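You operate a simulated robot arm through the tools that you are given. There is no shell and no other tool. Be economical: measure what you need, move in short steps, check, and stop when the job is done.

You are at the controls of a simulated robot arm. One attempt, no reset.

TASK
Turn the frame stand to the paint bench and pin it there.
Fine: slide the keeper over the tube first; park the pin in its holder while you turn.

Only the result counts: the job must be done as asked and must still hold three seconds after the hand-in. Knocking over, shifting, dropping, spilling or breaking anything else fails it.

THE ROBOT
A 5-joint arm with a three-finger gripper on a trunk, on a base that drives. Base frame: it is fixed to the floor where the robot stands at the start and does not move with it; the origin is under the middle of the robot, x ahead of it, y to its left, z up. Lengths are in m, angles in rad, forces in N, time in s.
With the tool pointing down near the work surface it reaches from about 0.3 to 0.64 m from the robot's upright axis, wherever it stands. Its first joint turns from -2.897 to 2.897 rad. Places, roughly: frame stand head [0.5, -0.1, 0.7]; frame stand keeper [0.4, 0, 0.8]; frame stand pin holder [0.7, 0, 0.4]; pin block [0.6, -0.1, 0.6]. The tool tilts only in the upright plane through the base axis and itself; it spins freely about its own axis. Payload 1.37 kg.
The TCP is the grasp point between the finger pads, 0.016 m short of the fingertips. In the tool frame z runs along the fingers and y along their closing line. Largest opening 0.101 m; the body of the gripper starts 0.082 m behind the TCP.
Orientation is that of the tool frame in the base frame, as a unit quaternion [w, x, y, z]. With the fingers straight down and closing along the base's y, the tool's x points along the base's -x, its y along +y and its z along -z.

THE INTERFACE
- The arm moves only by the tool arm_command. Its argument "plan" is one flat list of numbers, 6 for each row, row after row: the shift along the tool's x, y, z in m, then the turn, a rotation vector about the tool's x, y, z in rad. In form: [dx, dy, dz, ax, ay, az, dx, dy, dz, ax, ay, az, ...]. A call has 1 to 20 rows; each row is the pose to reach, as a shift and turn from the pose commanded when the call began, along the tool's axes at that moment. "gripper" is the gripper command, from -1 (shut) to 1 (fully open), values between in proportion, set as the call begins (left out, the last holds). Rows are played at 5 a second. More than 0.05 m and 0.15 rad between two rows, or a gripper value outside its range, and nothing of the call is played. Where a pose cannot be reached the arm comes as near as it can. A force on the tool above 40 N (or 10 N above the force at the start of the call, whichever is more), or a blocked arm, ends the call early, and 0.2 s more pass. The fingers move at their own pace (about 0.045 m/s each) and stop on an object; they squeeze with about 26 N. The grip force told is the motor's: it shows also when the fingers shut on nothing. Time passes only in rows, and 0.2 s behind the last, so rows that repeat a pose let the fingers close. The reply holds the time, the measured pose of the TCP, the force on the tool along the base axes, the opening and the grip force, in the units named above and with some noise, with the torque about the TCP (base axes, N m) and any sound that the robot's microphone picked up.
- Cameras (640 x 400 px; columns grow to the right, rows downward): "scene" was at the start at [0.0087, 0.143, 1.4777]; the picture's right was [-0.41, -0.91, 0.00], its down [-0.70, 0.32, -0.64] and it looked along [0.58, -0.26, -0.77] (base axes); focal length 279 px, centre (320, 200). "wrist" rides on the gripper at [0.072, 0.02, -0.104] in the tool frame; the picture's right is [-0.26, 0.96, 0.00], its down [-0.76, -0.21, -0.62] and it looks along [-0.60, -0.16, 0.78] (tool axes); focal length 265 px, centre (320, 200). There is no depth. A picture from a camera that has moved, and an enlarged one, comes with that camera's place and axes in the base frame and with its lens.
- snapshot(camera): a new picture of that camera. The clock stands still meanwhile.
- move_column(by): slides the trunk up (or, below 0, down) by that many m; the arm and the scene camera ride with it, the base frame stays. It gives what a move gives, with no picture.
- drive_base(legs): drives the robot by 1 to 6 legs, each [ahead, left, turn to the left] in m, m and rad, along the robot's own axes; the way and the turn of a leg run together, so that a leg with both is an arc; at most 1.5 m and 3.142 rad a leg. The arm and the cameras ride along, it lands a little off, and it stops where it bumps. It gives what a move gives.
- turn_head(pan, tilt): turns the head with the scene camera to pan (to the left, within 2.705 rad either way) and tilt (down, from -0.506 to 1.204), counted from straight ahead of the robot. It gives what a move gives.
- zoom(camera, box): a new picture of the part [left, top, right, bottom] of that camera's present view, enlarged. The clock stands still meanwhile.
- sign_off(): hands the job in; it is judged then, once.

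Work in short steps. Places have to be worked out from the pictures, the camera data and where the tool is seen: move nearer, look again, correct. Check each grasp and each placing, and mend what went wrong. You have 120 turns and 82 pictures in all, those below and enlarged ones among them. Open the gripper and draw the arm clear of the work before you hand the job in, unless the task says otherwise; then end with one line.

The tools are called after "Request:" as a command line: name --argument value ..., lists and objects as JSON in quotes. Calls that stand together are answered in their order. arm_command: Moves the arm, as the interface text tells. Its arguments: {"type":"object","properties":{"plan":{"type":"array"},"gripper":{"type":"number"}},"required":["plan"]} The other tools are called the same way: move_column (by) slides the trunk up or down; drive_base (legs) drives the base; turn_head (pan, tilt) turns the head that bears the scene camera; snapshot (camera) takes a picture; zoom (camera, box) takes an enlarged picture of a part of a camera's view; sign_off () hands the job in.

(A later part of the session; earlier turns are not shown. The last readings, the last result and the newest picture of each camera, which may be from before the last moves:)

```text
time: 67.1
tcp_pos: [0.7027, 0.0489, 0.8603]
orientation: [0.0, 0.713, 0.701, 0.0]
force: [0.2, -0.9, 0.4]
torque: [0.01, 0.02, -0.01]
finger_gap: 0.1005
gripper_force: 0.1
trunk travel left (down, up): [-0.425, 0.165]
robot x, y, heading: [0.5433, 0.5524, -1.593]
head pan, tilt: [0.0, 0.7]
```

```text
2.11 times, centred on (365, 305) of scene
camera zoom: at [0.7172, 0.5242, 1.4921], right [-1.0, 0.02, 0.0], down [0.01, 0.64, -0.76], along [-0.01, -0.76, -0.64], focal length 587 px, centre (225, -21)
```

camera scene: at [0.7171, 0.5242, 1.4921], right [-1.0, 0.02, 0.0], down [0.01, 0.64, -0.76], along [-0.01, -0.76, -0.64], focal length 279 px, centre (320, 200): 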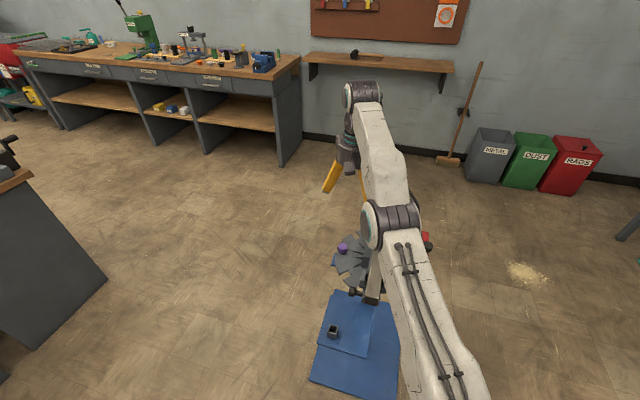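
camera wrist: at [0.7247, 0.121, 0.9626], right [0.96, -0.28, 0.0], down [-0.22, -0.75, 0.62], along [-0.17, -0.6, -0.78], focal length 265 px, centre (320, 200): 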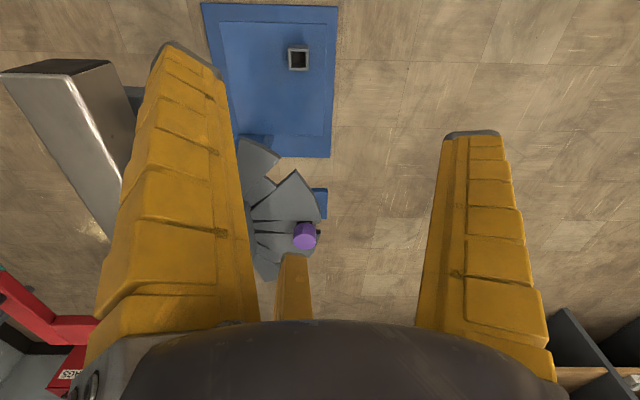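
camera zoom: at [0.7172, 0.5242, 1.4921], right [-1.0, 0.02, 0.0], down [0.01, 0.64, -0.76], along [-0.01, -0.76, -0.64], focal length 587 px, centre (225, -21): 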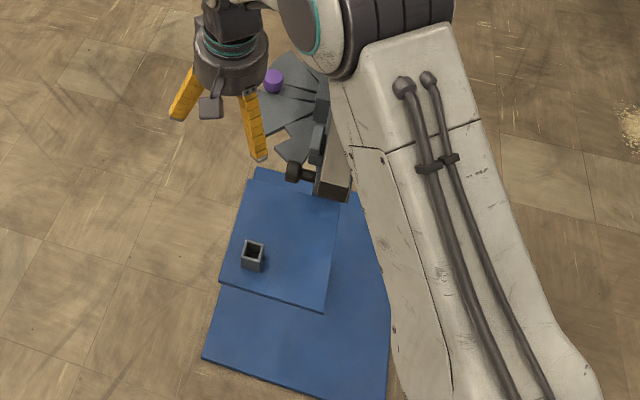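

No markings; the paint bench lies to the left, so the head is to turn left (counter-clockwise, about 45°). First the keeper: I judge its knob at about (0.40, 0.00, 0.865). I rise and move above it with the fingers closing along the stand axis (-17°).

Request:
arm_command --plan '[0, 0, -0.05, 0, 0, 0, 0, 0, -0.1, 0, 0, 0, 0, -0.04, -0.12, 0, 0, 0.1, -0.01, -0.08, -0.12, 0, 0, 0.2, -0.02, -0.12, -0.12, 0, 0, 0.28, -0.03, -0.16, -0.12, 0, 0, 0.28, -0.035, -0.2, -0.12, 0, 0, 0.28, -0.04, -0.24, -0.12, 0, 0, 0.28, -0.045, -0.28, -0.12, 0, 0, 0.28, -0.051, -0.302, -0.12, 0, 0, 0.28, -0.051, -0.302, -0.12, 0, 0, 0.28]'

Request:
snapshot --camera "wrist"

```text
time: 69.5
tcp_pos: [0.3981, 0.0046, 0.9816]
orientation: [0.0, 0.804, 0.595, 0.0]
force: [-1.0, -0.6, 0.3]
torque: [0.0, 0.01, -0.01]
finger_gap: 0.1003
gripper_force: 0.1
trunk travel left (down, up): [-0.425, 0.165]
robot x, y, heading: [0.541, 0.5513, -1.588]
head pan, tilt: [0.0, 0.7]
```

```text
40 pictures are left
camera wrist: at [0.438, 0.0672, 1.083], right [0.84, -0.54, 0.0], down [-0.42, -0.66, 0.62], along [-0.33, -0.52, -0.78], focal length 265 px, centre (320, 200)
```

wrist: 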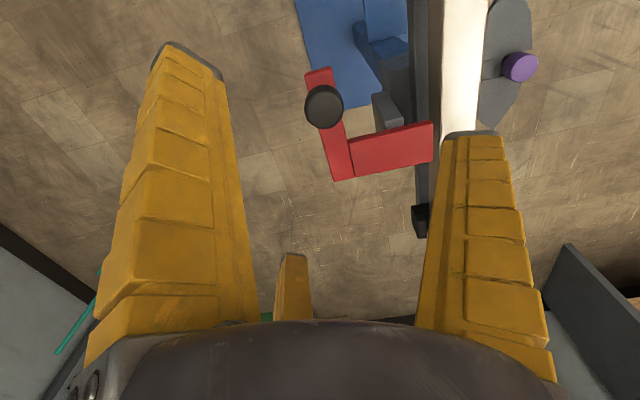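

The knob lies right under the TCP (0.400, 0.003). I descend to it and close.

Request:
arm_command --plan '[0, 0, 0.04, 0, 0, 0, 0, 0, 0.08, 0, 0, 0, 0, 0, 0.105, 0, 0, 0, 0, 0, 0.125, 0, 0, 0, 0, 0, 0.125, 0, 0, 0]'

Request:
arm_command --plan '[0, 0, 0, 0, 0, 0, 0, 0, 0, 0, 0, 0, 0, 0, 0, 0, 0, 0, 0, 0, 0, 0, 0, 0, 0, 0, 0, 0, 0, 0]' --gripper -1

Request:
snapshot --camera "wrist"

```text
time: 70.7
tcp_pos: [0.3973, 0.0035, 0.8566]
orientation: [-0.001, 0.804, 0.595, 0.0]
force: [0.0, -0.4, -0.6]
torque: [0.01, 0.0, -0.02]
finger_gap: 0.1007
gripper_force: 0.1
trunk travel left (down, up): [-0.425, 0.165]
robot x, y, heading: [0.5451, 0.5586, -1.588]
head pan, tilt: [0.0, 0.7]
```

```text
time: 71.9
tcp_pos: [0.3995, 0.002, 0.8579]
orientation: [0.001, 0.803, 0.596, -0.001]
force: [7.5, -4.1, 5.9]
torque: [-0.14, -0.4, 0.13]
finger_gap: 0.0265
gripper_force: 27.4
trunk travel left (down, up): [-0.425, 0.165]
robot x, y, heading: [0.5442, 0.5531, -1.589]
head pan, tilt: [0.0, 0.7]
```

```text
39 pictures are left
camera wrist: at [0.4392, 0.0663, 0.9605], right [0.85, -0.53, 0.0], down [-0.42, -0.66, 0.62], along [-0.33, -0.53, -0.78], focal length 265 px, centre (320, 200)
```

wrist: 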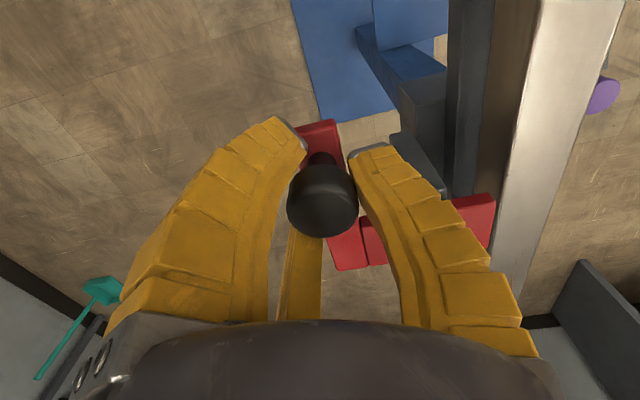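

The knob is held (gap 0.0265). I slide the keeper toward the tube along the stand axis in small steps.

Request:
arm_command --plan '[0, 0.01, 0, 0, 0, 0, 0, 0.02, 0, 0, 0, 0, 0, 0.03, 0, 0, 0, 0, 0, 0.04, 0, 0, 0, 0, 0, 0.05, 0, 0, 0, 0]'

Request:
snapshot --camera "wrist"

```text
time: 73.1
tcp_pos: [0.4449, -0.0124, 0.858]
orientation: [0.001, 0.804, 0.595, -0.001]
force: [-0.7, -1.1, 14.0]
torque: [0.02, 0.17, -0.03]
finger_gap: 0.027
gripper_force: 28.2
trunk travel left (down, up): [-0.425, 0.165]
robot x, y, heading: [0.5444, 0.5532, -1.587]
head pan, tilt: [0.0, 0.7]
```

```text
38 pictures are left
camera wrist: at [0.4863, 0.0517, 0.9601], right [0.84, -0.54, 0.0], down [-0.42, -0.66, 0.62], along [-0.33, -0.53, -0.78], focal length 265 px, centre (320, 200)
```

wrist: 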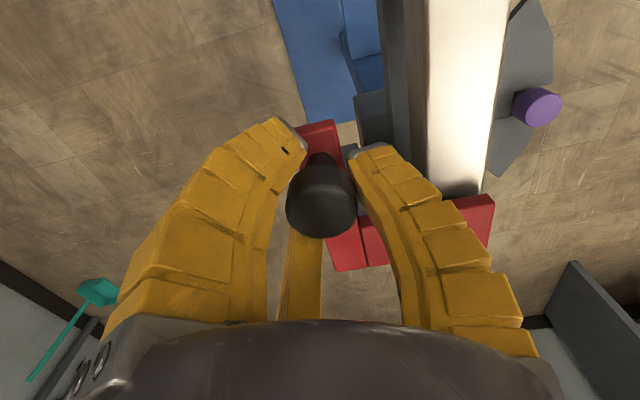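

The keeper slid 0.05 and now nearly spans the tube. I push on carefully to its stop.

Request:
arm_command --plan '[0, 0.006, -0.002, 0, 0, 0, 0, 0.012, -0.002, 0, 0, 0, 0, 0.018, -0.002, 0, 0, 0, 0, 0.024, -0.002, 0, 0, 0, 0, 0.03, -0.002, 0, 0, 0]'

```text
time: 74.3
tcp_pos: [0.4747, -0.0193, 0.8587]
orientation: [0.0, 0.803, 0.596, 0.0]
force: [2.4, 10.4, 1.3]
torque: [2.48, -0.67, -0.56]
finger_gap: 0.0288
gripper_force: 28.1
trunk travel left (down, up): [-0.425, 0.165]
robot x, y, heading: [0.5464, 0.5561, -1.588]
head pan, tilt: [0.0, 0.7]
```

Request:
snapshot --camera "wrist"

```text
37 pictures are left
camera wrist: at [0.5157, 0.0439, 0.961], right [0.85, -0.53, 0.0], down [-0.42, -0.66, 0.62], along [-0.33, -0.53, -0.78], focal length 265 px, centre (320, 200)
```

wrist: 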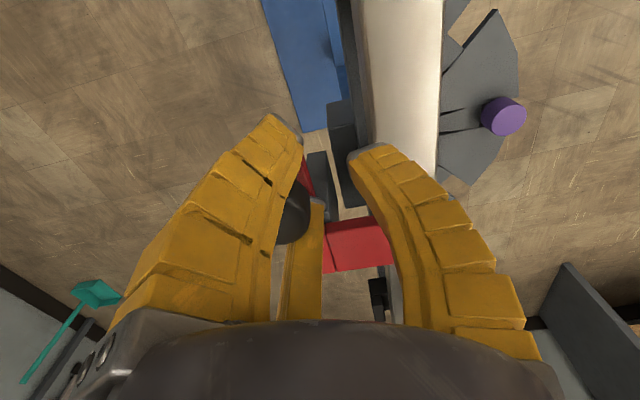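

The keeper hit its stop and the knob slipped toward one finger. I open and rise to check the keeper.

Request:
arm_command --plan '[0, -0.005, 0, 0, 0, 0, 0, -0.01, 0, 0, 0, 0, 0, -0.01, 0, 0, 0, 0, 0, -0.01, 0, 0, 0, 0, 0, -0.01, -0.04, 0, 0, 0, 0, -0.01, -0.08, 0, 0, 0, 0, -0.01, -0.12, 0, 0, 0, 0, -0.01, -0.12, 0, 0, 0]' --gripper 1

Request:
snapshot --camera "wrist"

```text
time: 76.1
tcp_pos: [0.4659, -0.0187, 0.9767]
orientation: [0.0, 0.803, 0.596, 0.001]
force: [-0.1, 0.0, -0.3]
torque: [-0.01, -0.02, 0.02]
finger_gap: 0.1005
gripper_force: 0.2
trunk travel left (down, up): [-0.425, 0.165]
robot x, y, heading: [0.5484, 0.5556, -1.585]
head pan, tilt: [0.0, 0.7]
```

```text
36 pictures are left
camera wrist: at [0.5066, 0.0447, 1.0794], right [0.84, -0.54, 0.0], down [-0.42, -0.66, 0.62], along [-0.33, -0.52, -0.78], focal length 265 px, centre (320, 200)
```

wrist: 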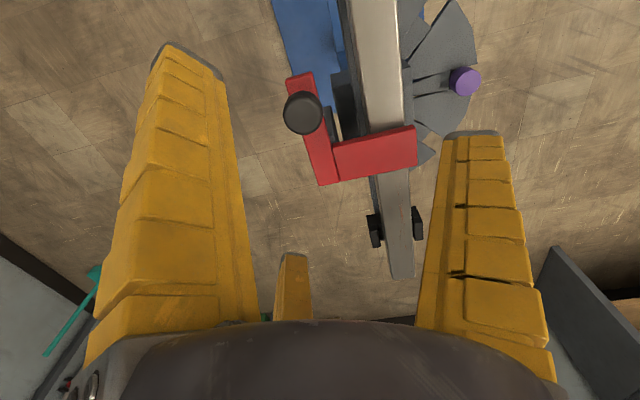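

The keeper now spans the tube (knob at about (0.454,-0.014)). The pin head is at about (0.626,-0.15,0.68), too far from here, so I shift the base right-forward to about (0.77, 0.41).

Request:
drive_base --legs '[[0, 0.225, 0], [0.14, 0, 0]]'

Request:
snapshot --camera "wrist"

```text
time: 78.8
tcp_pos: [0.6909, -0.1612, 0.9766]
orientation: [0.0, 0.804, 0.595, 0.0]
force: [-0.3, -0.1, 0.0]
torque: [0.03, 0.02, -0.03]
finger_gap: 0.1005
gripper_force: 0.1
trunk travel left (down, up): [-0.425, 0.165]
robot x, y, heading: [0.7688, 0.41, -1.59]
head pan, tilt: [0.0, 0.7]
```

```text
35 pictures are left
camera wrist: at [0.7309, -0.0984, 1.0786], right [0.84, -0.54, 0.0], down [-0.42, -0.66, 0.62], along [-0.33, -0.52, -0.78], focal length 265 px, centre (320, 200)
```

wrist: 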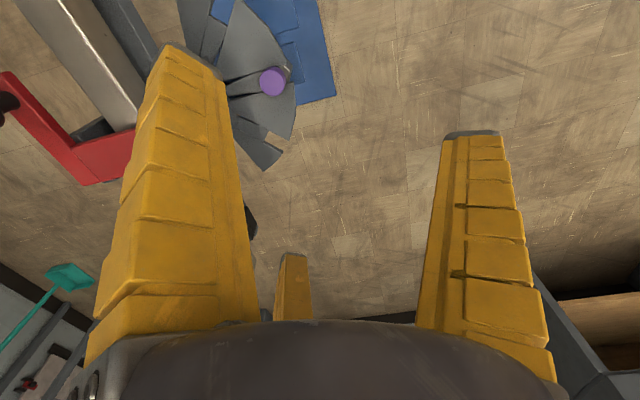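

I move over the pin and down to z≈0.76 to verify alignment.

Request:
arm_command --plan '[-0.004, -0.035, 0, 0, 0, 0, -0.0085, -0.068, 0, 0, 0, 0, -0.0085, -0.068, 0.05, 0, 0, 0, -0.0085, -0.068, 0.1, 0, 0, 0, -0.0085, -0.068, 0.15, 0, 0, 0, -0.0085, -0.068, 0.2, 0, 0, 0, -0.0085, -0.068, 0.215, 0, 0, 0, -0.0085, -0.068, 0.215, 0, 0, 0]'

Request:
snapshot --camera "wrist"

```text
time: 80.5
tcp_pos: [0.6228, -0.148, 0.7607]
orientation: [0.0, 0.804, 0.595, 0.0]
force: [0.6, 0.6, 0.0]
torque: [-0.01, 0.04, 0.0]
finger_gap: 0.1004
gripper_force: 0.0
trunk travel left (down, up): [-0.425, 0.165]
robot x, y, heading: [0.7672, 0.4134, -1.581]
head pan, tilt: [0.0, 0.7]
```

```text
34 pictures are left
camera wrist: at [0.6623, -0.0844, 0.8643], right [0.84, -0.54, 0.0], down [-0.42, -0.66, 0.62], along [-0.33, -0.52, -0.78], focal length 265 px, centre (320, 200)
```

wrist: 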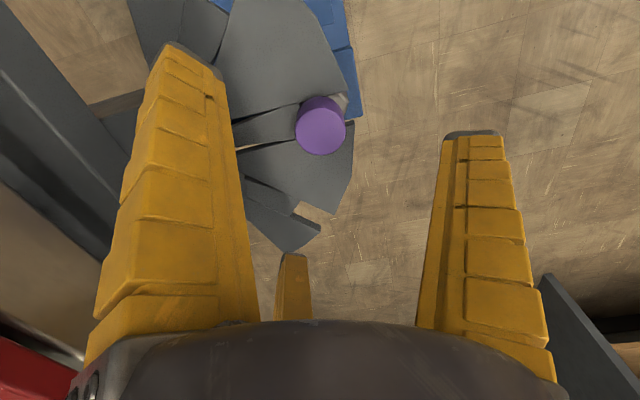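

Aligned over the pin (0.6227,-0.147). Descend to z≈0.666 and close.

Request:
arm_command --plan '[0, 0, 0.04, 0, 0, 0, 0, 0, 0.07, 0, 0, 0, 0, 0, 0.085, 0, 0, 0, 0, 0, 0.095, 0, 0, 0, 0, 0, 0.095, 0, 0, 0]'

Request:
arm_command --plan '[0, 0, 0, 0, 0, 0, 0, 0, 0, 0, 0, 0, 0, 0, 0, 0, 0, 0, 0, 0, 0, 0, 0, 0, 0, 0, 0, 0, 0, 0]' --gripper -1

Request:
snapshot --camera "wrist"

```text
time: 81.5
tcp_pos: [0.6239, -0.1551, 0.6809]
orientation: [0.004, 0.804, 0.595, -0.006]
force: [4.2, 4.5, 20.4]
torque: [0.91, 0.45, -0.35]
finger_gap: 0.101
gripper_force: 0.1
trunk travel left (down, up): [-0.425, 0.165]
robot x, y, heading: [0.7674, 0.4071, -1.591]
head pan, tilt: [0.0, 0.7]
stopped in row 4: the force on the tool passed its limit at 50 N (the readings are from after the stop); the commanded pose is now the measured one
```

```text
time: 82.3
tcp_pos: [0.6174, -0.1568, 0.688]
orientation: [0.01, 0.805, 0.593, -0.011]
force: [-11.2, 12.7, 44.0]
torque: [1.76, 0.52, -0.08]
finger_gap: 0.0509
gripper_force: 14.9
trunk travel left (down, up): [-0.425, 0.165]
robot x, y, heading: [0.7688, 0.411, -1.587]
head pan, tilt: [0.0, 0.7]
stopped in row 3: the force on the tool passed its limit at 41 N (the readings are from after the stop); the commanded pose is now the measured one
```

```text
33 pictures are left
camera wrist: at [0.6596, -0.0911, 0.7878], right [0.84, -0.54, 0.01], down [-0.42, -0.64, 0.64], along [-0.34, -0.54, -0.77], focal length 265 px, centre (320, 200)
```

wrist: 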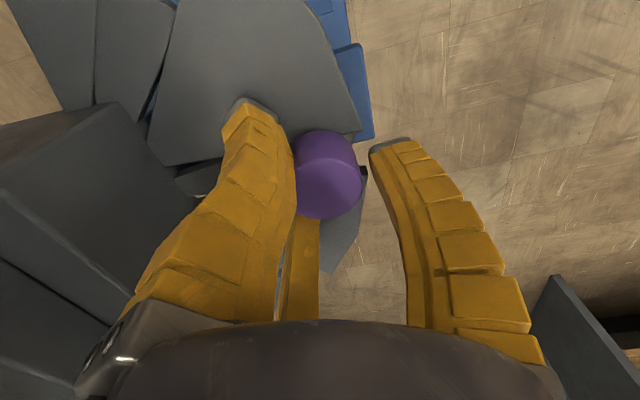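

The left finger landed on the fan, which is higher than I judged (about z 0.665). I raise, straighten and recenter with the fingers partly open.

Request:
arm_command --plan '[0, 0, -0.012, 0, 0, 0, 0.005, 0.002, -0.016, 0.003, 0.03, -0.004, 0.009, 0.003, -0.016, 0.003, 0.03, -0.004, 0.009, 0.003, -0.016, 0.003, 0.03, -0.004]' --gripper 0.5

Request:
snapshot --camera "wrist"

```text
time: 83.3
tcp_pos: [0.6276, -0.148, 0.6949]
orientation: [-0.003, 0.803, 0.596, 0.005]
force: [0.1, -0.4, 0.9]
torque: [0.0, -0.02, 0.0]
finger_gap: 0.0784
gripper_force: 1.6
trunk travel left (down, up): [-0.425, 0.165]
robot x, y, heading: [0.7662, 0.409, -1.591]
head pan, tilt: [0.0, 0.7]
```

```text
32 pictures are left
camera wrist: at [0.667, -0.0874, 0.7985], right [0.85, -0.53, 0.0], down [-0.42, -0.67, 0.61], along [-0.33, -0.52, -0.79], focal length 265 px, centre (320, 200)
```

wrist: 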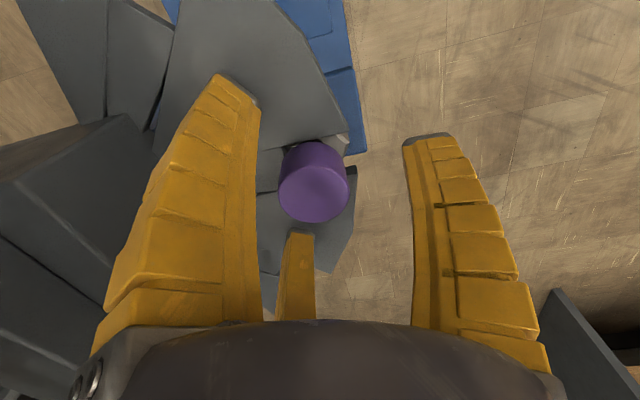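

The pin head is centred between the fingers with its top near z 0.695. I lower slightly and close.

Request:
arm_command --plan '[0, -0.003, 0.006, 0.001, -0.0116, 0, 0, -0.003, 0.006, 0.001, -0.0116, 0, 0, -0.003, 0.006, 0.001, -0.0116, 0, 0, -0.003, 0.006, 0.001, -0.0116, 0, 0, -0.003, 0.006, 0.001, -0.0116, 0]' --gripper -1

```text
time: 84.5
tcp_pos: [0.6244, -0.1482, 0.6915]
orientation: [0.002, 0.803, 0.596, -0.001]
force: [-1.1, 0.4, 6.6]
torque: [0.06, 0.09, -0.01]
finger_gap: 0.0277
gripper_force: 26.2
trunk travel left (down, up): [-0.425, 0.165]
robot x, y, heading: [0.7712, 0.4094, -1.592]
head pan, tilt: [0.0, 0.7]
```

Held, with low side forces: the block hole sits at TCP (0.6244,-0.1482), seated z 0.6915. I pull the pin straight up.

Request:
arm_command --plan '[0, 0, -0.01, 0, 0, 0, 0, 0, -0.02, 0, 0, 0, 0, 0, -0.03, 0, 0, 0, 0, 0, -0.05, 0, 0, 0, 0, 0, -0.07, 0, 0, 0, 0, 0, -0.09, 0, 0, 0, 0, 0, -0.11, 0, 0, 0, 0, 0, -0.13, 0, 0, 0, 0, 0, -0.13, 0, 0, 0]'

Request:
snapshot --camera "wrist"

```text
time: 86.5
tcp_pos: [0.6249, -0.149, 0.8194]
orientation: [0.0, 0.803, 0.595, 0.0]
force: [-0.2, 1.2, -1.0]
torque: [0.0, 0.03, 0.03]
finger_gap: 0.0263
gripper_force: 25.6
trunk travel left (down, up): [-0.425, 0.165]
robot x, y, heading: [0.769, 0.4108, -1.585]
head pan, tilt: [0.0, 0.7]
```

```text
31 pictures are left
camera wrist: at [0.665, -0.086, 0.9219], right [0.85, -0.53, 0.0], down [-0.42, -0.66, 0.62], along [-0.33, -0.53, -0.78], focal length 265 px, centre (320, 200)
```

wrist: 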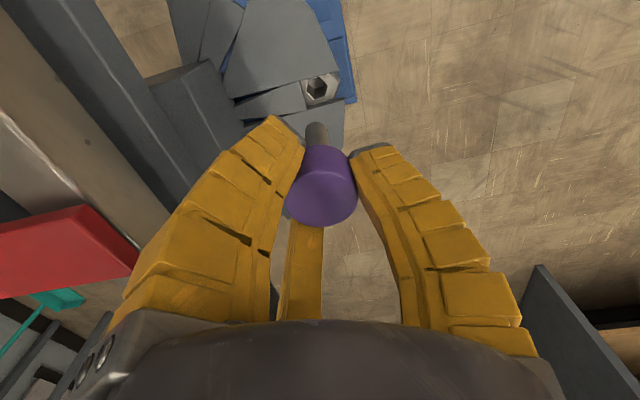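

The pin is out. The holder is at about (0.664,0.038), top z≈0.447, just beside the tube's black handle, so a front position (robot on the stand's +x' side, about (1.10,-0.23), facing it) suits best for holder, block and turning. I raise and tuck the arm first, then drive round.

Request:
arm_command --plan '[0, 0, -0.04, 0, 0, 0, 0, 0, -0.08, 0, 0, 0, 0.02, 0, -0.12, 0, 0, 0, 0.05, 0, -0.16, 0, 0, 0, 0.08, 0, -0.18, 0, 0, 0, 0.08, 0, -0.18, 0, 0, 0]'

Request:
drive_base --legs '[[0, 0.6, 0], [0, 0, -1.85], [0, 0.69, 0]]'

Request:
turn_head --pan 0.0 --tilt 0.9

Request:
snapshot --camera "scene"

```text
time: 87.9
tcp_pos: [0.6466, -0.0744, 1.0012]
orientation: [0.0, 0.804, 0.595, 0.0]
force: [-0.1, -0.2, 0.2]
torque: [0.0, 0.0, 0.0]
finger_gap: 0.0263
gripper_force: 26.1
trunk travel left (down, up): [-0.425, 0.165]
robot x, y, heading: [0.7687, 0.4067, -1.587]
head pan, tilt: [0.0, 0.7]
```

```text
time: 99.1
tcp_pos: [0.7469, -0.0358, 1.0009]
orientation: [0.001, 0.965, -0.261, 0.0]
force: [-0.1, 1.5, -0.2]
torque: [0.04, -0.03, 0.01]
finger_gap: 0.026
gripper_force: 25.9
trunk travel left (down, up): [-0.425, 0.165]
robot x, y, heading: [1.1944, -0.2616, 2.888]
head pan, tilt: [0.0, 0.7]
```

```text
time: 99.8
tcp_pos: [0.747, -0.0361, 1.0011]
orientation: [-0.001, 0.965, -0.261, 0.0]
force: [-0.8, -0.1, 0.1]
torque: [0.0, 0.0, -0.01]
finger_gap: 0.0259
gripper_force: 26.0
trunk travel left (down, up): [-0.425, 0.165]
robot x, y, heading: [1.1915, -0.2647, 2.888]
head pan, tilt: [0.0, 0.901]
```

```text
30 pictures are left
camera scene: at [1.1317, -0.431, 1.476], right [0.25, 0.97, 0.0], down [0.76, -0.19, -0.62], along [-0.6, 0.15, -0.78], focal length 279 px, centre (320, 200)
```

scene: 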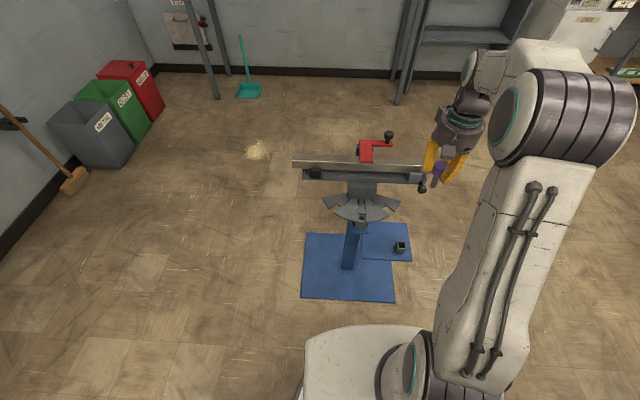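

Good view of the stand from its front. I zoom to see the pin, handle and holder.

Request:
zoom --camera "scene" --box '[290, 120, 490, 310]'

Request:
zoom --camera "scene" --box '[370, 140, 470, 260]'

```text
2.11 times, centred on (390, 215) of scene
camera zoom: at [1.1317, -0.431, 1.476], right [0.25, 0.97, 0.0], down [0.76, -0.19, -0.62], along [-0.6, 0.15, -0.78], focal length 587 px, centre (173, 168)
```

zoom: 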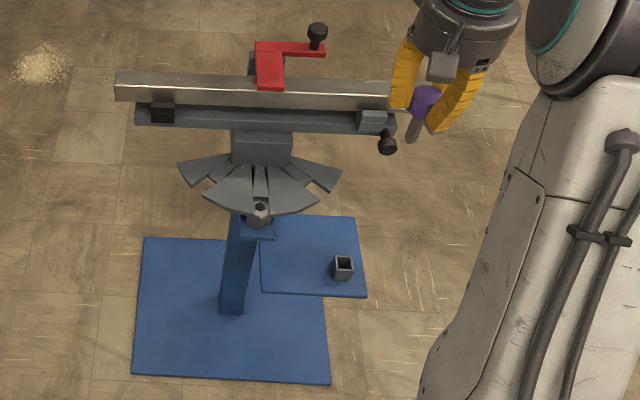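

```text
3.33 times, centred on (420, 200) of scene
camera zoom: at [1.1317, -0.431, 1.476], right [0.25, 0.97, 0.0], down [0.76, -0.19, -0.62], along [-0.6, 0.15, -0.78], focal length 929 px, centre (-13, 200)
```

zoom: 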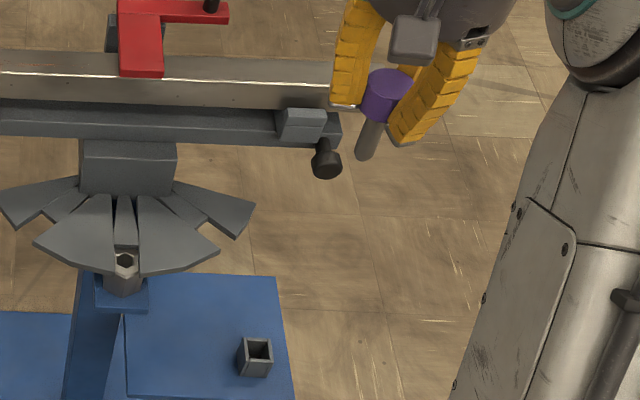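

Pin shaft is about 0.05 m; handle knob at ~(0.614,0.062,0.75); holder at (0.664,0.036, top 0.447). I drive 0.09 m closer.

Request:
drive_base --legs '[[0.09, 0, 0]]'

```text
time: 100.9
tcp_pos: [0.6567, -0.0129, 1.0014]
orientation: [0.0, 0.966, -0.26, 0.001]
force: [0.1, 0.2, -0.7]
torque: [-0.02, -0.04, 0.0]
finger_gap: 0.0262
gripper_force: 25.7
trunk travel left (down, up): [-0.425, 0.165]
robot x, y, heading: [1.1041, -0.2428, 2.887]
head pan, tilt: [0.0, 0.901]
```

I shift over the holder and tilt the tool 0.1 rad (hand leaning to the robot, for clearance from the handle), then lower the trunk.

Request:
arm_command --plan '[-0.005, -0.02, 0, 0, -0.05, 0.02, -0.011, -0.0457, 0, 0, -0.1, 0.039, -0.011, -0.0457, 0, 0, -0.1, 0.039]'

Request:
move_column --by -0.25

Request:
snapshot --camera "wrist"

Request:
snapshot --camera "scene"

```text
time: 101.7
tcp_pos: [0.6713, 0.0338, 1.0005]
orientation: [-0.016, 0.959, -0.28, -0.048]
force: [0.3, -0.5, -0.2]
torque: [0.02, 0.01, 0.0]
finger_gap: 0.0263
gripper_force: 25.4
trunk travel left (down, up): [-0.425, 0.165]
robot x, y, heading: [1.1003, -0.244, 2.89]
head pan, tilt: [0.0, 0.901]
```

```text
time: 104.3
tcp_pos: [0.6721, 0.0324, 0.7505]
orientation: [-0.015, 0.959, -0.279, -0.048]
force: [-0.4, 0.1, -1.4]
torque: [0.0, 0.01, 0.01]
finger_gap: 0.0262
gripper_force: 25.9
trunk travel left (down, up): [-0.175, 0.415]
robot x, y, heading: [1.0993, -0.2397, 2.89]
head pan, tilt: [0.0, 0.901]
```

```text
27 pictures are left
camera wrist: at [0.7309, -0.0287, 0.8459], right [-0.74, -0.67, 0.02], down [-0.47, 0.54, 0.69], along [-0.48, 0.5, -0.72], focal length 265 px, centre (320, 200)
```

wrist: 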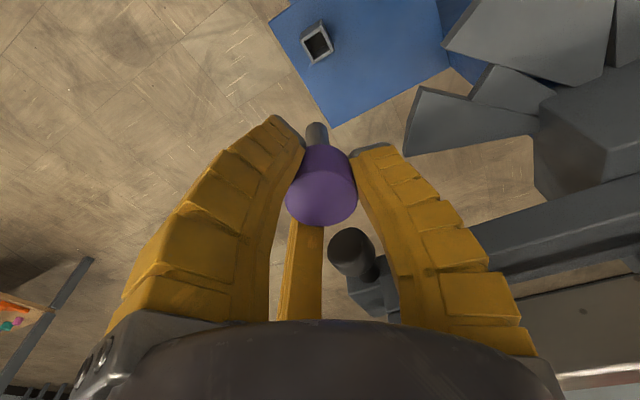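

```text
26 pictures are left
camera scene: at [1.0423, -0.408, 1.226], right [0.25, 0.97, 0.0], down [0.76, -0.19, -0.62], along [-0.6, 0.15, -0.78], focal length 279 px, centre (320, 200)
```

scene: 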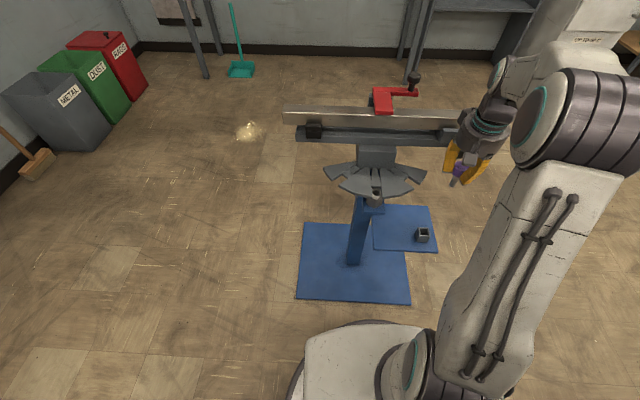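

The holder is confirmed at (0.663,0.0366) and the pin tip is within 2 mm over it. I lower until the pin tip is just above the socket.

Request:
arm_command --plan '[0.002, 0.001, 0.04, 0, 0, 0, 0.006, 0.001, 0.08, 0, 0, 0, 0.01, 0.001, 0.12, 0, 0, 0, 0.014, 0.001, 0.16, 0, 0, 0, 0.0175, 0.001, 0.194, 0, 0, 0, 0.0175, 0.001, 0.194, 0, 0, 0]'

Request:
snapshot --camera "wrist"

Request:
zoom --camera "scene" --box '[370, 140, 530, 260]'

```text
time: 105.7
tcp_pos: [0.6711, 0.0333, 0.5547]
orientation: [-0.016, 0.959, -0.28, -0.049]
force: [-0.2, -0.1, -0.4]
torque: [0.0, -0.03, -0.02]
finger_gap: 0.0262
gripper_force: 26.1
trunk travel left (down, up): [-0.175, 0.415]
robot x, y, heading: [1.103, -0.2446, 2.892]
head pan, tilt: [0.0, 0.901]
```

```text
25 pictures are left
camera wrist: at [0.7295, -0.0274, 0.6503], right [-0.74, -0.67, 0.02], down [-0.47, 0.54, 0.69], along [-0.48, 0.5, -0.72], focal length 265 px, centre (320, 200)
```

wrist: 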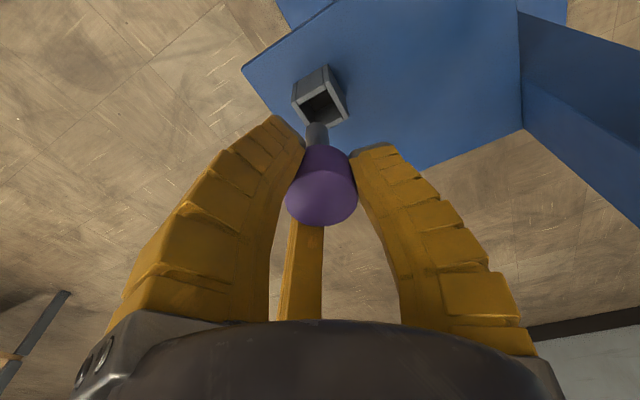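

```text
3.33 times, centred on (450, 200) of scene
camera zoom: at [1.0422, -0.408, 1.226], right [0.25, 0.97, 0.0], down [0.76, -0.19, -0.62], along [-0.6, 0.15, -0.78], focal length 929 px, centre (-113, 200)
```

zoom: 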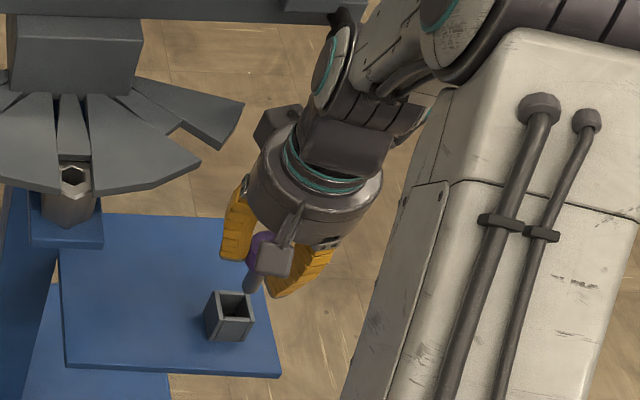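

Tip is about 4 mm off in plan; I correct and lower into the socket slowly.

Request:
arm_command --plan '[-0.0028, 0.003, 0.0, 0, 0, 0, -0.0018, 0.003, 0.015, 0, 0, 0, -0.0003, 0.003, 0.028, 0, 0, 0, 0.0007, 0.003, 0.038, 0, 0, 0, 0.0017, 0.003, 0.048, 0, 0, 0, 0.0017, 0.003, 0.048, 0, 0, 0]'

Request:
snapshot --camera "wrist"

Request:
zoom --camera "scene" --box '[390, 180, 490, 260]'

```text
time: 107.1
tcp_pos: [0.6665, 0.0331, 0.5088]
orientation: [-0.016, 0.959, -0.279, -0.048]
force: [-0.5, 0.1, 0.7]
torque: [-0.03, 0.05, 0.02]
finger_gap: 0.026
gripper_force: 25.8
trunk travel left (down, up): [-0.175, 0.415]
robot x, y, heading: [1.0984, -0.2387, 2.888]
head pan, tilt: [0.0, 0.901]
```

```text
23 pictures are left
camera wrist: at [0.7256, -0.0292, 0.6033], right [-0.74, -0.67, 0.02], down [-0.47, 0.54, 0.69], along [-0.48, 0.5, -0.72], focal length 265 px, centre (320, 200)
```

wrist: 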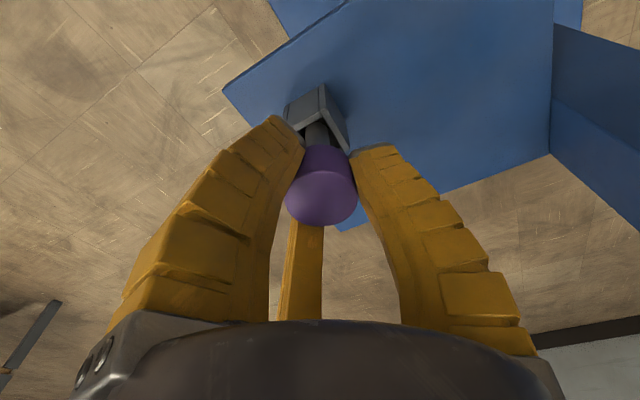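

```text
5.00 times, centred on (440, 220) of scene
camera zoom: at [1.0422, -0.408, 1.226], right [0.25, 0.97, 0.0], down [0.76, -0.19, -0.62], along [-0.6, 0.15, -0.78], focal length 1394 px, centre (-280, 100)
```

zoom: 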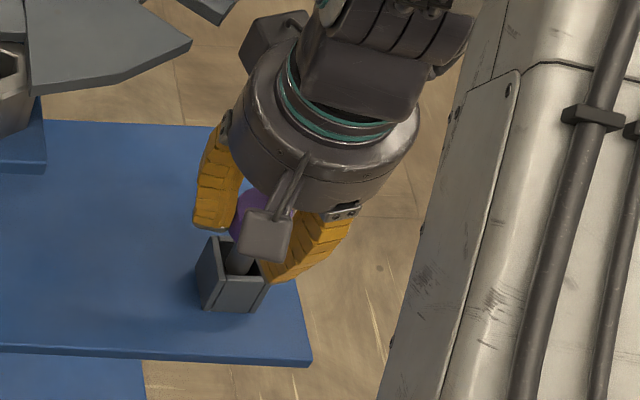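

The shaft is in the socket with no contact force. I lower on until it seats, then release.

Request:
arm_command --plan '[0.001, 0, 0.01, 0, 0, 0, 0.0018, 0, 0.018, 0, 0, 0, 0.0024, 0, 0.024, 0, 0, 0, 0.003, 0, 0.03, 0, 0, 0]'

```text
time: 108.1
tcp_pos: [0.6656, 0.0335, 0.4816]
orientation: [-0.016, 0.959, -0.279, -0.05]
force: [2.0, -3.4, 18.9]
torque: [-0.24, -0.09, 0.01]
finger_gap: 0.0311
gripper_force: 25.6
trunk travel left (down, up): [-0.175, 0.415]
robot x, y, heading: [1.1017, -0.2441, 2.889]
head pan, tilt: [0.0, 0.901]
```

Seated (upward force 19 N). I open and rise straight up.

Request:
arm_command --plan '[0, 0, -0.003, 0, 0, 0, 0, 0, -0.003, 0, 0, 0, 0, 0, -0.003, 0, 0, 0, 0, 0, -0.003, 0, 0, 0, 0, 0, -0.003, 0, 0, 0, -0.003, 0, -0.03, 0, 0, 0, -0.007, 0, -0.07, 0, 0, 0, -0.01, 0, -0.1, 0, 0, 0, -0.01, 0, -0.1, 0, 0, 0]' --gripper 0.8

Request:
snapshot --camera "wrist"

```text
time: 110.1
tcp_pos: [0.6669, 0.0333, 0.5788]
orientation: [-0.016, 0.959, -0.28, -0.049]
force: [0.5, 0.5, 0.9]
torque: [-0.01, -0.01, -0.01]
finger_gap: 0.092
gripper_force: 0.7
trunk travel left (down, up): [-0.175, 0.415]
robot x, y, heading: [1.1035, -0.2445, 2.891]
head pan, tilt: [0.0, 0.901]
```

```text
21 pictures are left
camera wrist: at [0.7257, -0.0278, 0.6737], right [-0.74, -0.67, 0.02], down [-0.47, 0.54, 0.69], along [-0.48, 0.5, -0.72], focal length 265 px, centre (320, 200)
```

wrist: 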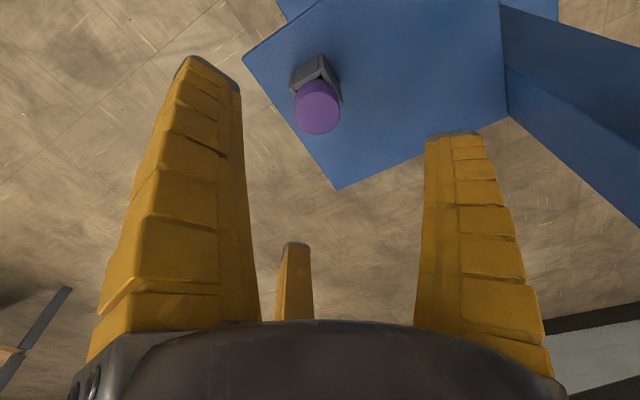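

The pin stands parked in its holder. Turning is easiest from the +y side (handle pushed away toward -x'), so I rise, straighten the tool, raise the trunk and drive back there.

Request:
arm_command --plan '[-0.005, 0, -0.05, 0, 0, 0, -0.01, 0, -0.1, 0, 0, 0, -0.015, 0, -0.15, 0, 0, 0, -0.015, 0, -0.15, 0, 0.05, 0, -0.015, 0, -0.15, 0, 0.1, 0, -0.015, 0, -0.15, 0, 0.1, 0]'

Request:
move_column --by 0.25

Request:
drive_base --legs '[[0, -0.69, 0], [0, 0, 1.803], [0, -0.5, 0]]'

Request:
turn_head --pan 0.0 --tilt 0.9

Request:
snapshot --camera "scene"

```text
refused: row 1 steps farther than a row can; nothing moved
```

```text
time: 112.7
tcp_pos: [0.6659, 0.032, 0.8291]
orientation: [-0.016, 0.959, -0.28, -0.049]
force: [-0.7, -0.4, 0.3]
torque: [0.01, 0.0, 0.0]
finger_gap: 0.0921
gripper_force: 1.4
trunk travel left (down, up): [-0.425, 0.165]
robot x, y, heading: [1.1031, -0.2394, 2.89]
head pan, tilt: [0.0, 0.901]
```

```text
time: 123.3
tcp_pos: [0.6122, -0.0482, 0.8277]
orientation: [0.027, 0.816, 0.576, -0.042]
force: [0.6, -0.6, 0.1]
torque: [-0.01, 0.01, -0.02]
finger_gap: 0.0919
gripper_force: 1.0
trunk travel left (down, up): [-0.425, 0.165]
robot x, y, heading: [0.7796, 0.4381, -1.596]
head pan, tilt: [0.0, 0.901]
```

```text
time: 124.0
tcp_pos: [0.6118, -0.0491, 0.8284]
orientation: [0.027, 0.816, 0.576, -0.042]
force: [-0.5, -0.4, 1.0]
torque: [0.0, 0.01, 0.0]
finger_gap: 0.0923
gripper_force: 0.5
trunk travel left (down, up): [-0.425, 0.165]
robot x, y, heading: [0.7827, 0.4365, -1.599]
head pan, tilt: [0.0, 0.901]
```

```text
20 pictures are left
camera scene: at [0.9562, 0.4169, 1.476], right [-1.0, 0.03, 0.0], down [0.02, 0.78, -0.62], along [-0.02, -0.62, -0.78], focal length 279 px, centre (320, 200)
```

scene: 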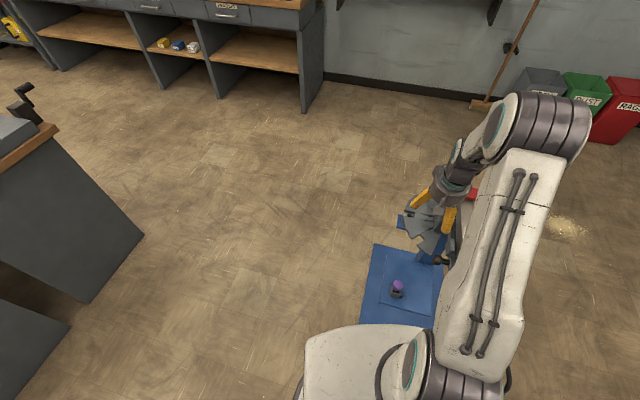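

The row was refused but the drive stayed clear. I check the wrist view before moving.

Request:
snapshot --camera "wrist"

```text
19 pictures are left
camera wrist: at [0.6589, 0.0225, 0.9233], right [0.82, -0.57, 0.02], down [-0.42, -0.58, 0.69], along [-0.38, -0.58, -0.72], focal length 265 px, centre (320, 200)
```

wrist: 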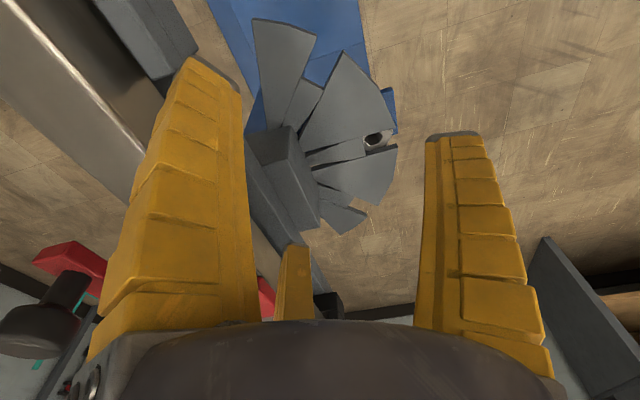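

I straighten the tool, rise, and move above the handle knob at about (0.605,0.0635).

Request:
arm_command --plan '[0, 0, -0.04, 0, 0.05, 0, 0, 0, -0.08, 0, 0.1, 0, 0.03, -0.015, -0.1, 0, 0.1, 0, 0.07, -0.03, -0.1, 0, 0.1, 0, 0.104, -0.044, -0.1, 0, 0.1, 0, 0.104, -0.044, -0.1, 0, 0.1, 0]'

Request:
arm_command --plan '[0, 0, 0, 0, 0, 0.14, 0, 0, 0, 0, 0, 0.28, 0, 0, 0, 0, 0, 0.42, 0, 0, 0, 0, 0, 0.56, 0, 0, 0, 0, 0, 0.7, 0, 0, 0, 0, 0, 0.84, 0, 0, 0, 0, 0, 0.98, 0, 0, 0, 0, 0, 1.12, 0, 0, 0, 0, 0, 1.26, 0, 0, 0, 0, 0, 1.4, 0, 0, 0, 0, 0, 1.525, 0, 0, 0, 0, 0, 1.525]'

Request:
snapshot --camera "wrist"

```text
time: 125.3
tcp_pos: [0.6095, 0.0756, 0.9164]
orientation: [0.001, 0.817, 0.577, -0.001]
force: [0.0, 0.6, -0.5]
torque: [-0.02, 0.04, 0.03]
finger_gap: 0.0921
gripper_force: 0.8
trunk travel left (down, up): [-0.425, 0.165]
robot x, y, heading: [0.7812, 0.4361, -1.595]
head pan, tilt: [0.0, 0.901]
```

```text
time: 128.0
tcp_pos: [0.6086, 0.0727, 0.9185]
orientation: [0.001, 0.989, -0.148, 0.0]
force: [-0.5, -0.4, 0.3]
torque: [0.0, -0.02, -0.04]
finger_gap: 0.092
gripper_force: 0.8
trunk travel left (down, up): [-0.425, 0.165]
robot x, y, heading: [0.7812, 0.4383, -1.589]
head pan, tilt: [0.0, 0.901]
```

```text
18 pictures are left
camera wrist: at [0.6725, 0.0336, 1.021], right [-0.54, -0.84, 0.0], down [-0.66, 0.42, 0.62], along [-0.52, 0.33, -0.78], focal length 265 px, centre (320, 200)
```

wrist: 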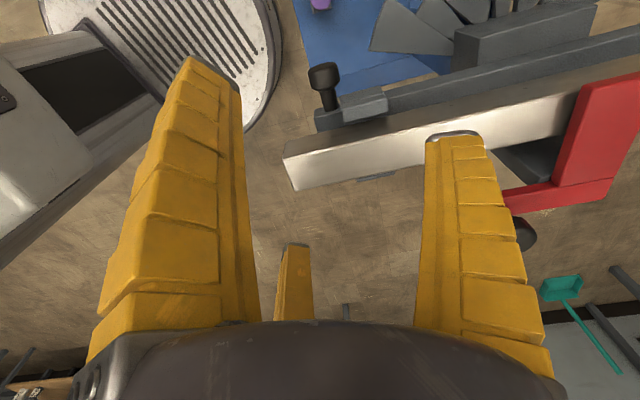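

The handle cap is at about (0.618,0.064). I centre on it, narrow the fingers and descend to z≈0.755.

Request:
arm_command --plan '[0.011, 0.006, 0.03, 0, 0, 0, 0.011, 0.006, 0.07, 0, 0, 0, 0.011, 0.006, 0.11, 0, 0, 0, 0.011, 0.006, 0.14, 0, 0, 0, 0.011, 0.006, 0.155, 0, 0, 0, 0.011, 0.006, 0.163, 0, 0, 0, 0.011, 0.006, 0.163, 0, 0, 0]' --gripper 0.3

Request:
snapshot --camera "wrist"

```text
time: 128.8
tcp_pos: [0.6131, 0.0586, 0.814]
orientation: [0.01, 0.989, -0.148, -0.003]
force: [-0.1, 0.1, -0.3]
torque: [0.01, -0.04, -0.02]
finger_gap: 0.069
gripper_force: 2.5
trunk travel left (down, up): [-0.425, 0.165]
robot x, y, heading: [0.7808, 0.439, -1.595]
head pan, tilt: [0.0, 0.901]
stopped in row 4: the force on the tool passed its limit at 50 N (the readings are from after the stop); the commanded pose is now the measured one
```

```text
17 pictures are left
camera wrist: at [0.6785, 0.0199, 0.9158], right [-0.53, -0.85, 0.02], down [-0.66, 0.43, 0.62], along [-0.53, 0.32, -0.79], focal length 265 px, centre (320, 200)
```

wrist: 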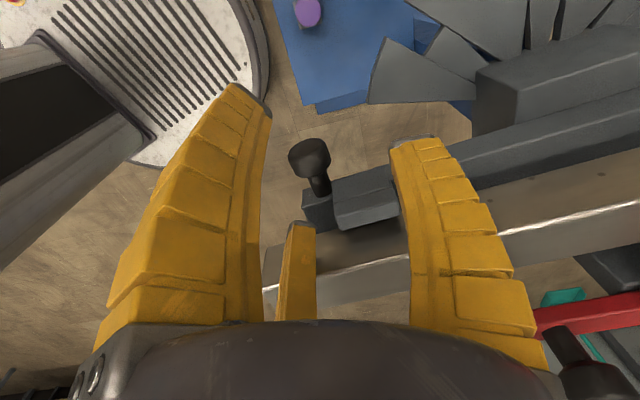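

The right finger met the gray clamp beside the handle. Instead I'll push the handle's end with closed fingers: rise, straighten, close and move in front of the knob.

Request:
arm_command --plan '[0, 0, -0.03, 0.0206, 0.003, 0, 0, 0, -0.06, 0.0206, 0.003, 0, 0.03, -0.0045, -0.06, 0.0206, 0.003, 0, 0.0453, -0.0045, -0.06, 0.0206, 0.003, 0, 0.0453, -0.0045, -0.06, 0.0206, 0.003, 0, 0.0453, -0.0045, -0.06, 0.0206, 0.003, 0]' --gripper -1

Request:
snapshot --camera "wrist"

```text
time: 130.2
tcp_pos: [0.6592, 0.0518, 0.8731]
orientation: [0.001, 0.989, -0.146, 0.0]
force: [0.8, 0.2, 0.2]
torque: [0.01, -0.01, -0.01]
finger_gap: 0.0
gripper_force: 25.7
trunk travel left (down, up): [-0.425, 0.165]
robot x, y, heading: [0.782, 0.4371, -1.595]
head pan, tilt: [0.0, 0.901]
```

```text
16 pictures are left
camera wrist: at [0.7241, 0.0116, 0.9756], right [-0.53, -0.85, 0.0], down [-0.66, 0.42, 0.62], along [-0.53, 0.33, -0.78], focal length 265 px, centre (320, 200)
```

wrist: 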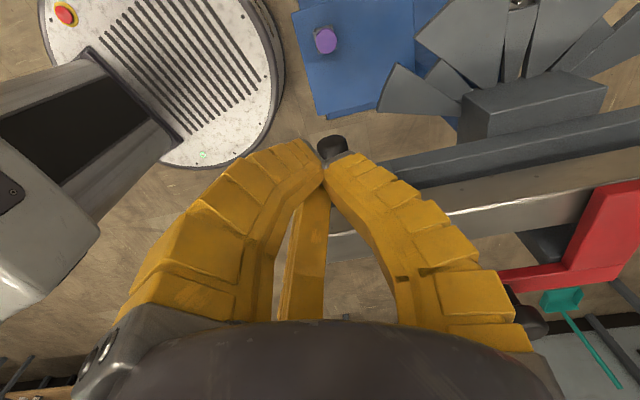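

Head is unmoved (handle cap at (0.622,0.062)). I descend in front of the cap and begin pushing along the arc, rotating with it, up to about 20° first.

Request:
arm_command --plan '[0, 0, 0.04, 0, 0, 0, 0, 0, 0.08, 0, 0, 0, 0, 0, 0.105, 0, 0, 0, 0, 0, 0.118, 0, 0, 0, 0, 0, 0.118, 0, 0, 0]'

Request:
arm_command --plan '[-0.01, 0, 0, 0, 0, 0, -0.0205, 0.001, 0, 0, 0, 0, -0.0304, -0.003, 0, 0, 0, -0.044, -0.0403, -0.0065, 0, 0, 0, -0.087, -0.0505, -0.0095, 0, 0, 0, -0.131, -0.0607, -0.0121, 0, 0, 0, -0.175, -0.0712, -0.0142, 0, 0, 0, -0.218, -0.0816, -0.016, 0, 0, 0, -0.262, -0.0922, -0.0172, 0, 0, 0, -0.305, -0.1027, -0.0181, 0, 0, 0, -0.349, -0.1027, -0.0181, 0, 0, 0, -0.349]'

Request:
snapshot --camera "wrist"

```text
time: 131.4
tcp_pos: [0.6586, 0.0503, 0.7541]
orientation: [0.001, 0.989, -0.147, 0.001]
force: [0.7, 0.2, 0.4]
torque: [-0.03, -0.01, 0.02]
finger_gap: 0.0
gripper_force: 25.5
trunk travel left (down, up): [-0.425, 0.165]
robot x, y, heading: [0.7814, 0.4402, -1.603]
head pan, tilt: [0.0, 0.901]
```

```text
time: 133.8
tcp_pos: [0.5659, 0.0986, 0.7534]
orientation: [0.0, 1.0, 0.028, 0.0]
force: [-0.5, 0.6, 0.2]
torque: [0.0, 0.01, 0.05]
finger_gap: 0.0
gripper_force: 25.8
trunk travel left (down, up): [-0.425, 0.165]
robot x, y, heading: [0.784, 0.4391, -1.598]
head pan, tilt: [0.0, 0.901]
```

```text
15 pictures are left
camera wrist: at [0.639, 0.0822, 0.8569], right [-0.21, -0.98, 0.0], down [-0.77, 0.17, 0.62], along [-0.61, 0.13, -0.78], focal length 265 px, centre (320, 200)
```

wrist: 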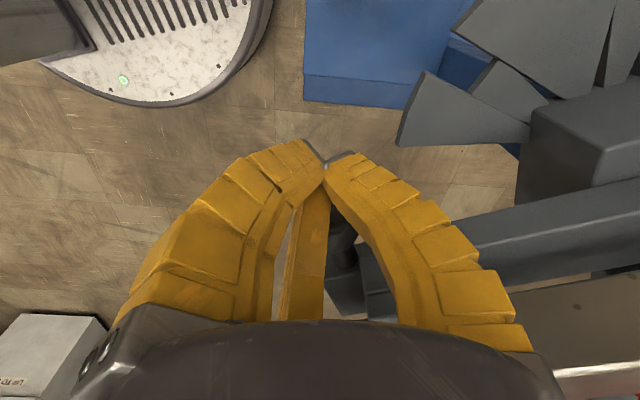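

The head turns smoothly with the push. I continue the arc to about 42° and then measure.

Request:
arm_command --plan '[-0.008, -0.0032, 0, 0, 0, -0.035, -0.0158, -0.0061, 0, 0, 0, -0.07, -0.024, -0.0087, 0, 0, 0, -0.105, -0.032, -0.0111, 0, 0, 0, -0.14, -0.0402, -0.0131, 0, 0, 0, -0.175, -0.0485, -0.0149, 0, 0, 0, -0.209, -0.0569, -0.0164, 0, 0, 0, -0.244, -0.0653, -0.0176, 0, 0, 0, -0.279, -0.0737, -0.0185, 0, 0, 0, -0.314, -0.0822, -0.0191, 0, 0, 0, -0.349, -0.0906, -0.0194, 0, 0, 0, -0.384, -0.0906, -0.0194, 0, 0, 0, -0.384]'

Request:
snapshot --camera "scene"

```text
time: 136.4
tcp_pos: [0.4837, 0.1169, 0.7552]
orientation: [-0.004, 0.976, 0.218, 0.007]
force: [32.7, 10.2, 2.1]
torque: [0.01, -0.05, -0.02]
finger_gap: 0.0
gripper_force: 25.9
trunk travel left (down, up): [-0.425, 0.165]
robot x, y, heading: [0.7829, 0.4358, -1.598]
head pan, tilt: [0.0, 0.901]
```

```text
14 pictures are left
camera scene: at [0.9614, 0.4173, 1.4754], right [-1.0, 0.02, 0.0], down [0.02, 0.78, -0.62], along [-0.02, -0.62, -0.78], focal length 279 px, centre (320, 200)
```

scene: 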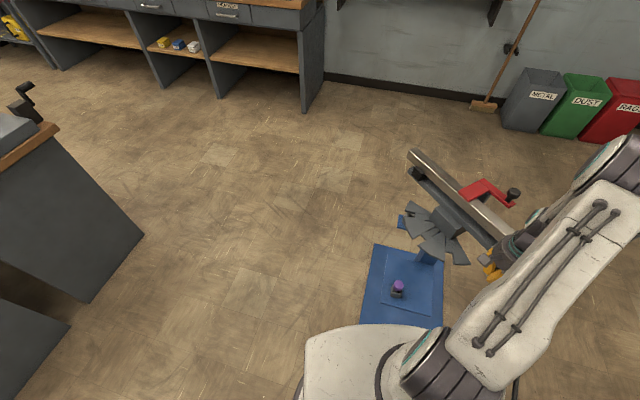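

A push-back of 33 N suggests an end stop. I zoom on the fan to see the slot against the block.

Request:
zoom --camera "scene" --box '[380, 140, 520, 300]'

```text
2.50 times, centred on (450, 220) of scene
camera zoom: at [0.9614, 0.4173, 1.4754], right [-1.0, 0.02, 0.0], down [0.02, 0.78, -0.62], along [-0.02, -0.62, -0.78], focal length 697 px, centre (-5, 150)
```

zoom: 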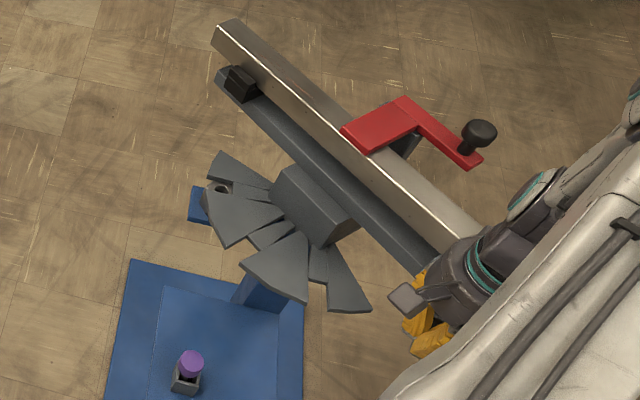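

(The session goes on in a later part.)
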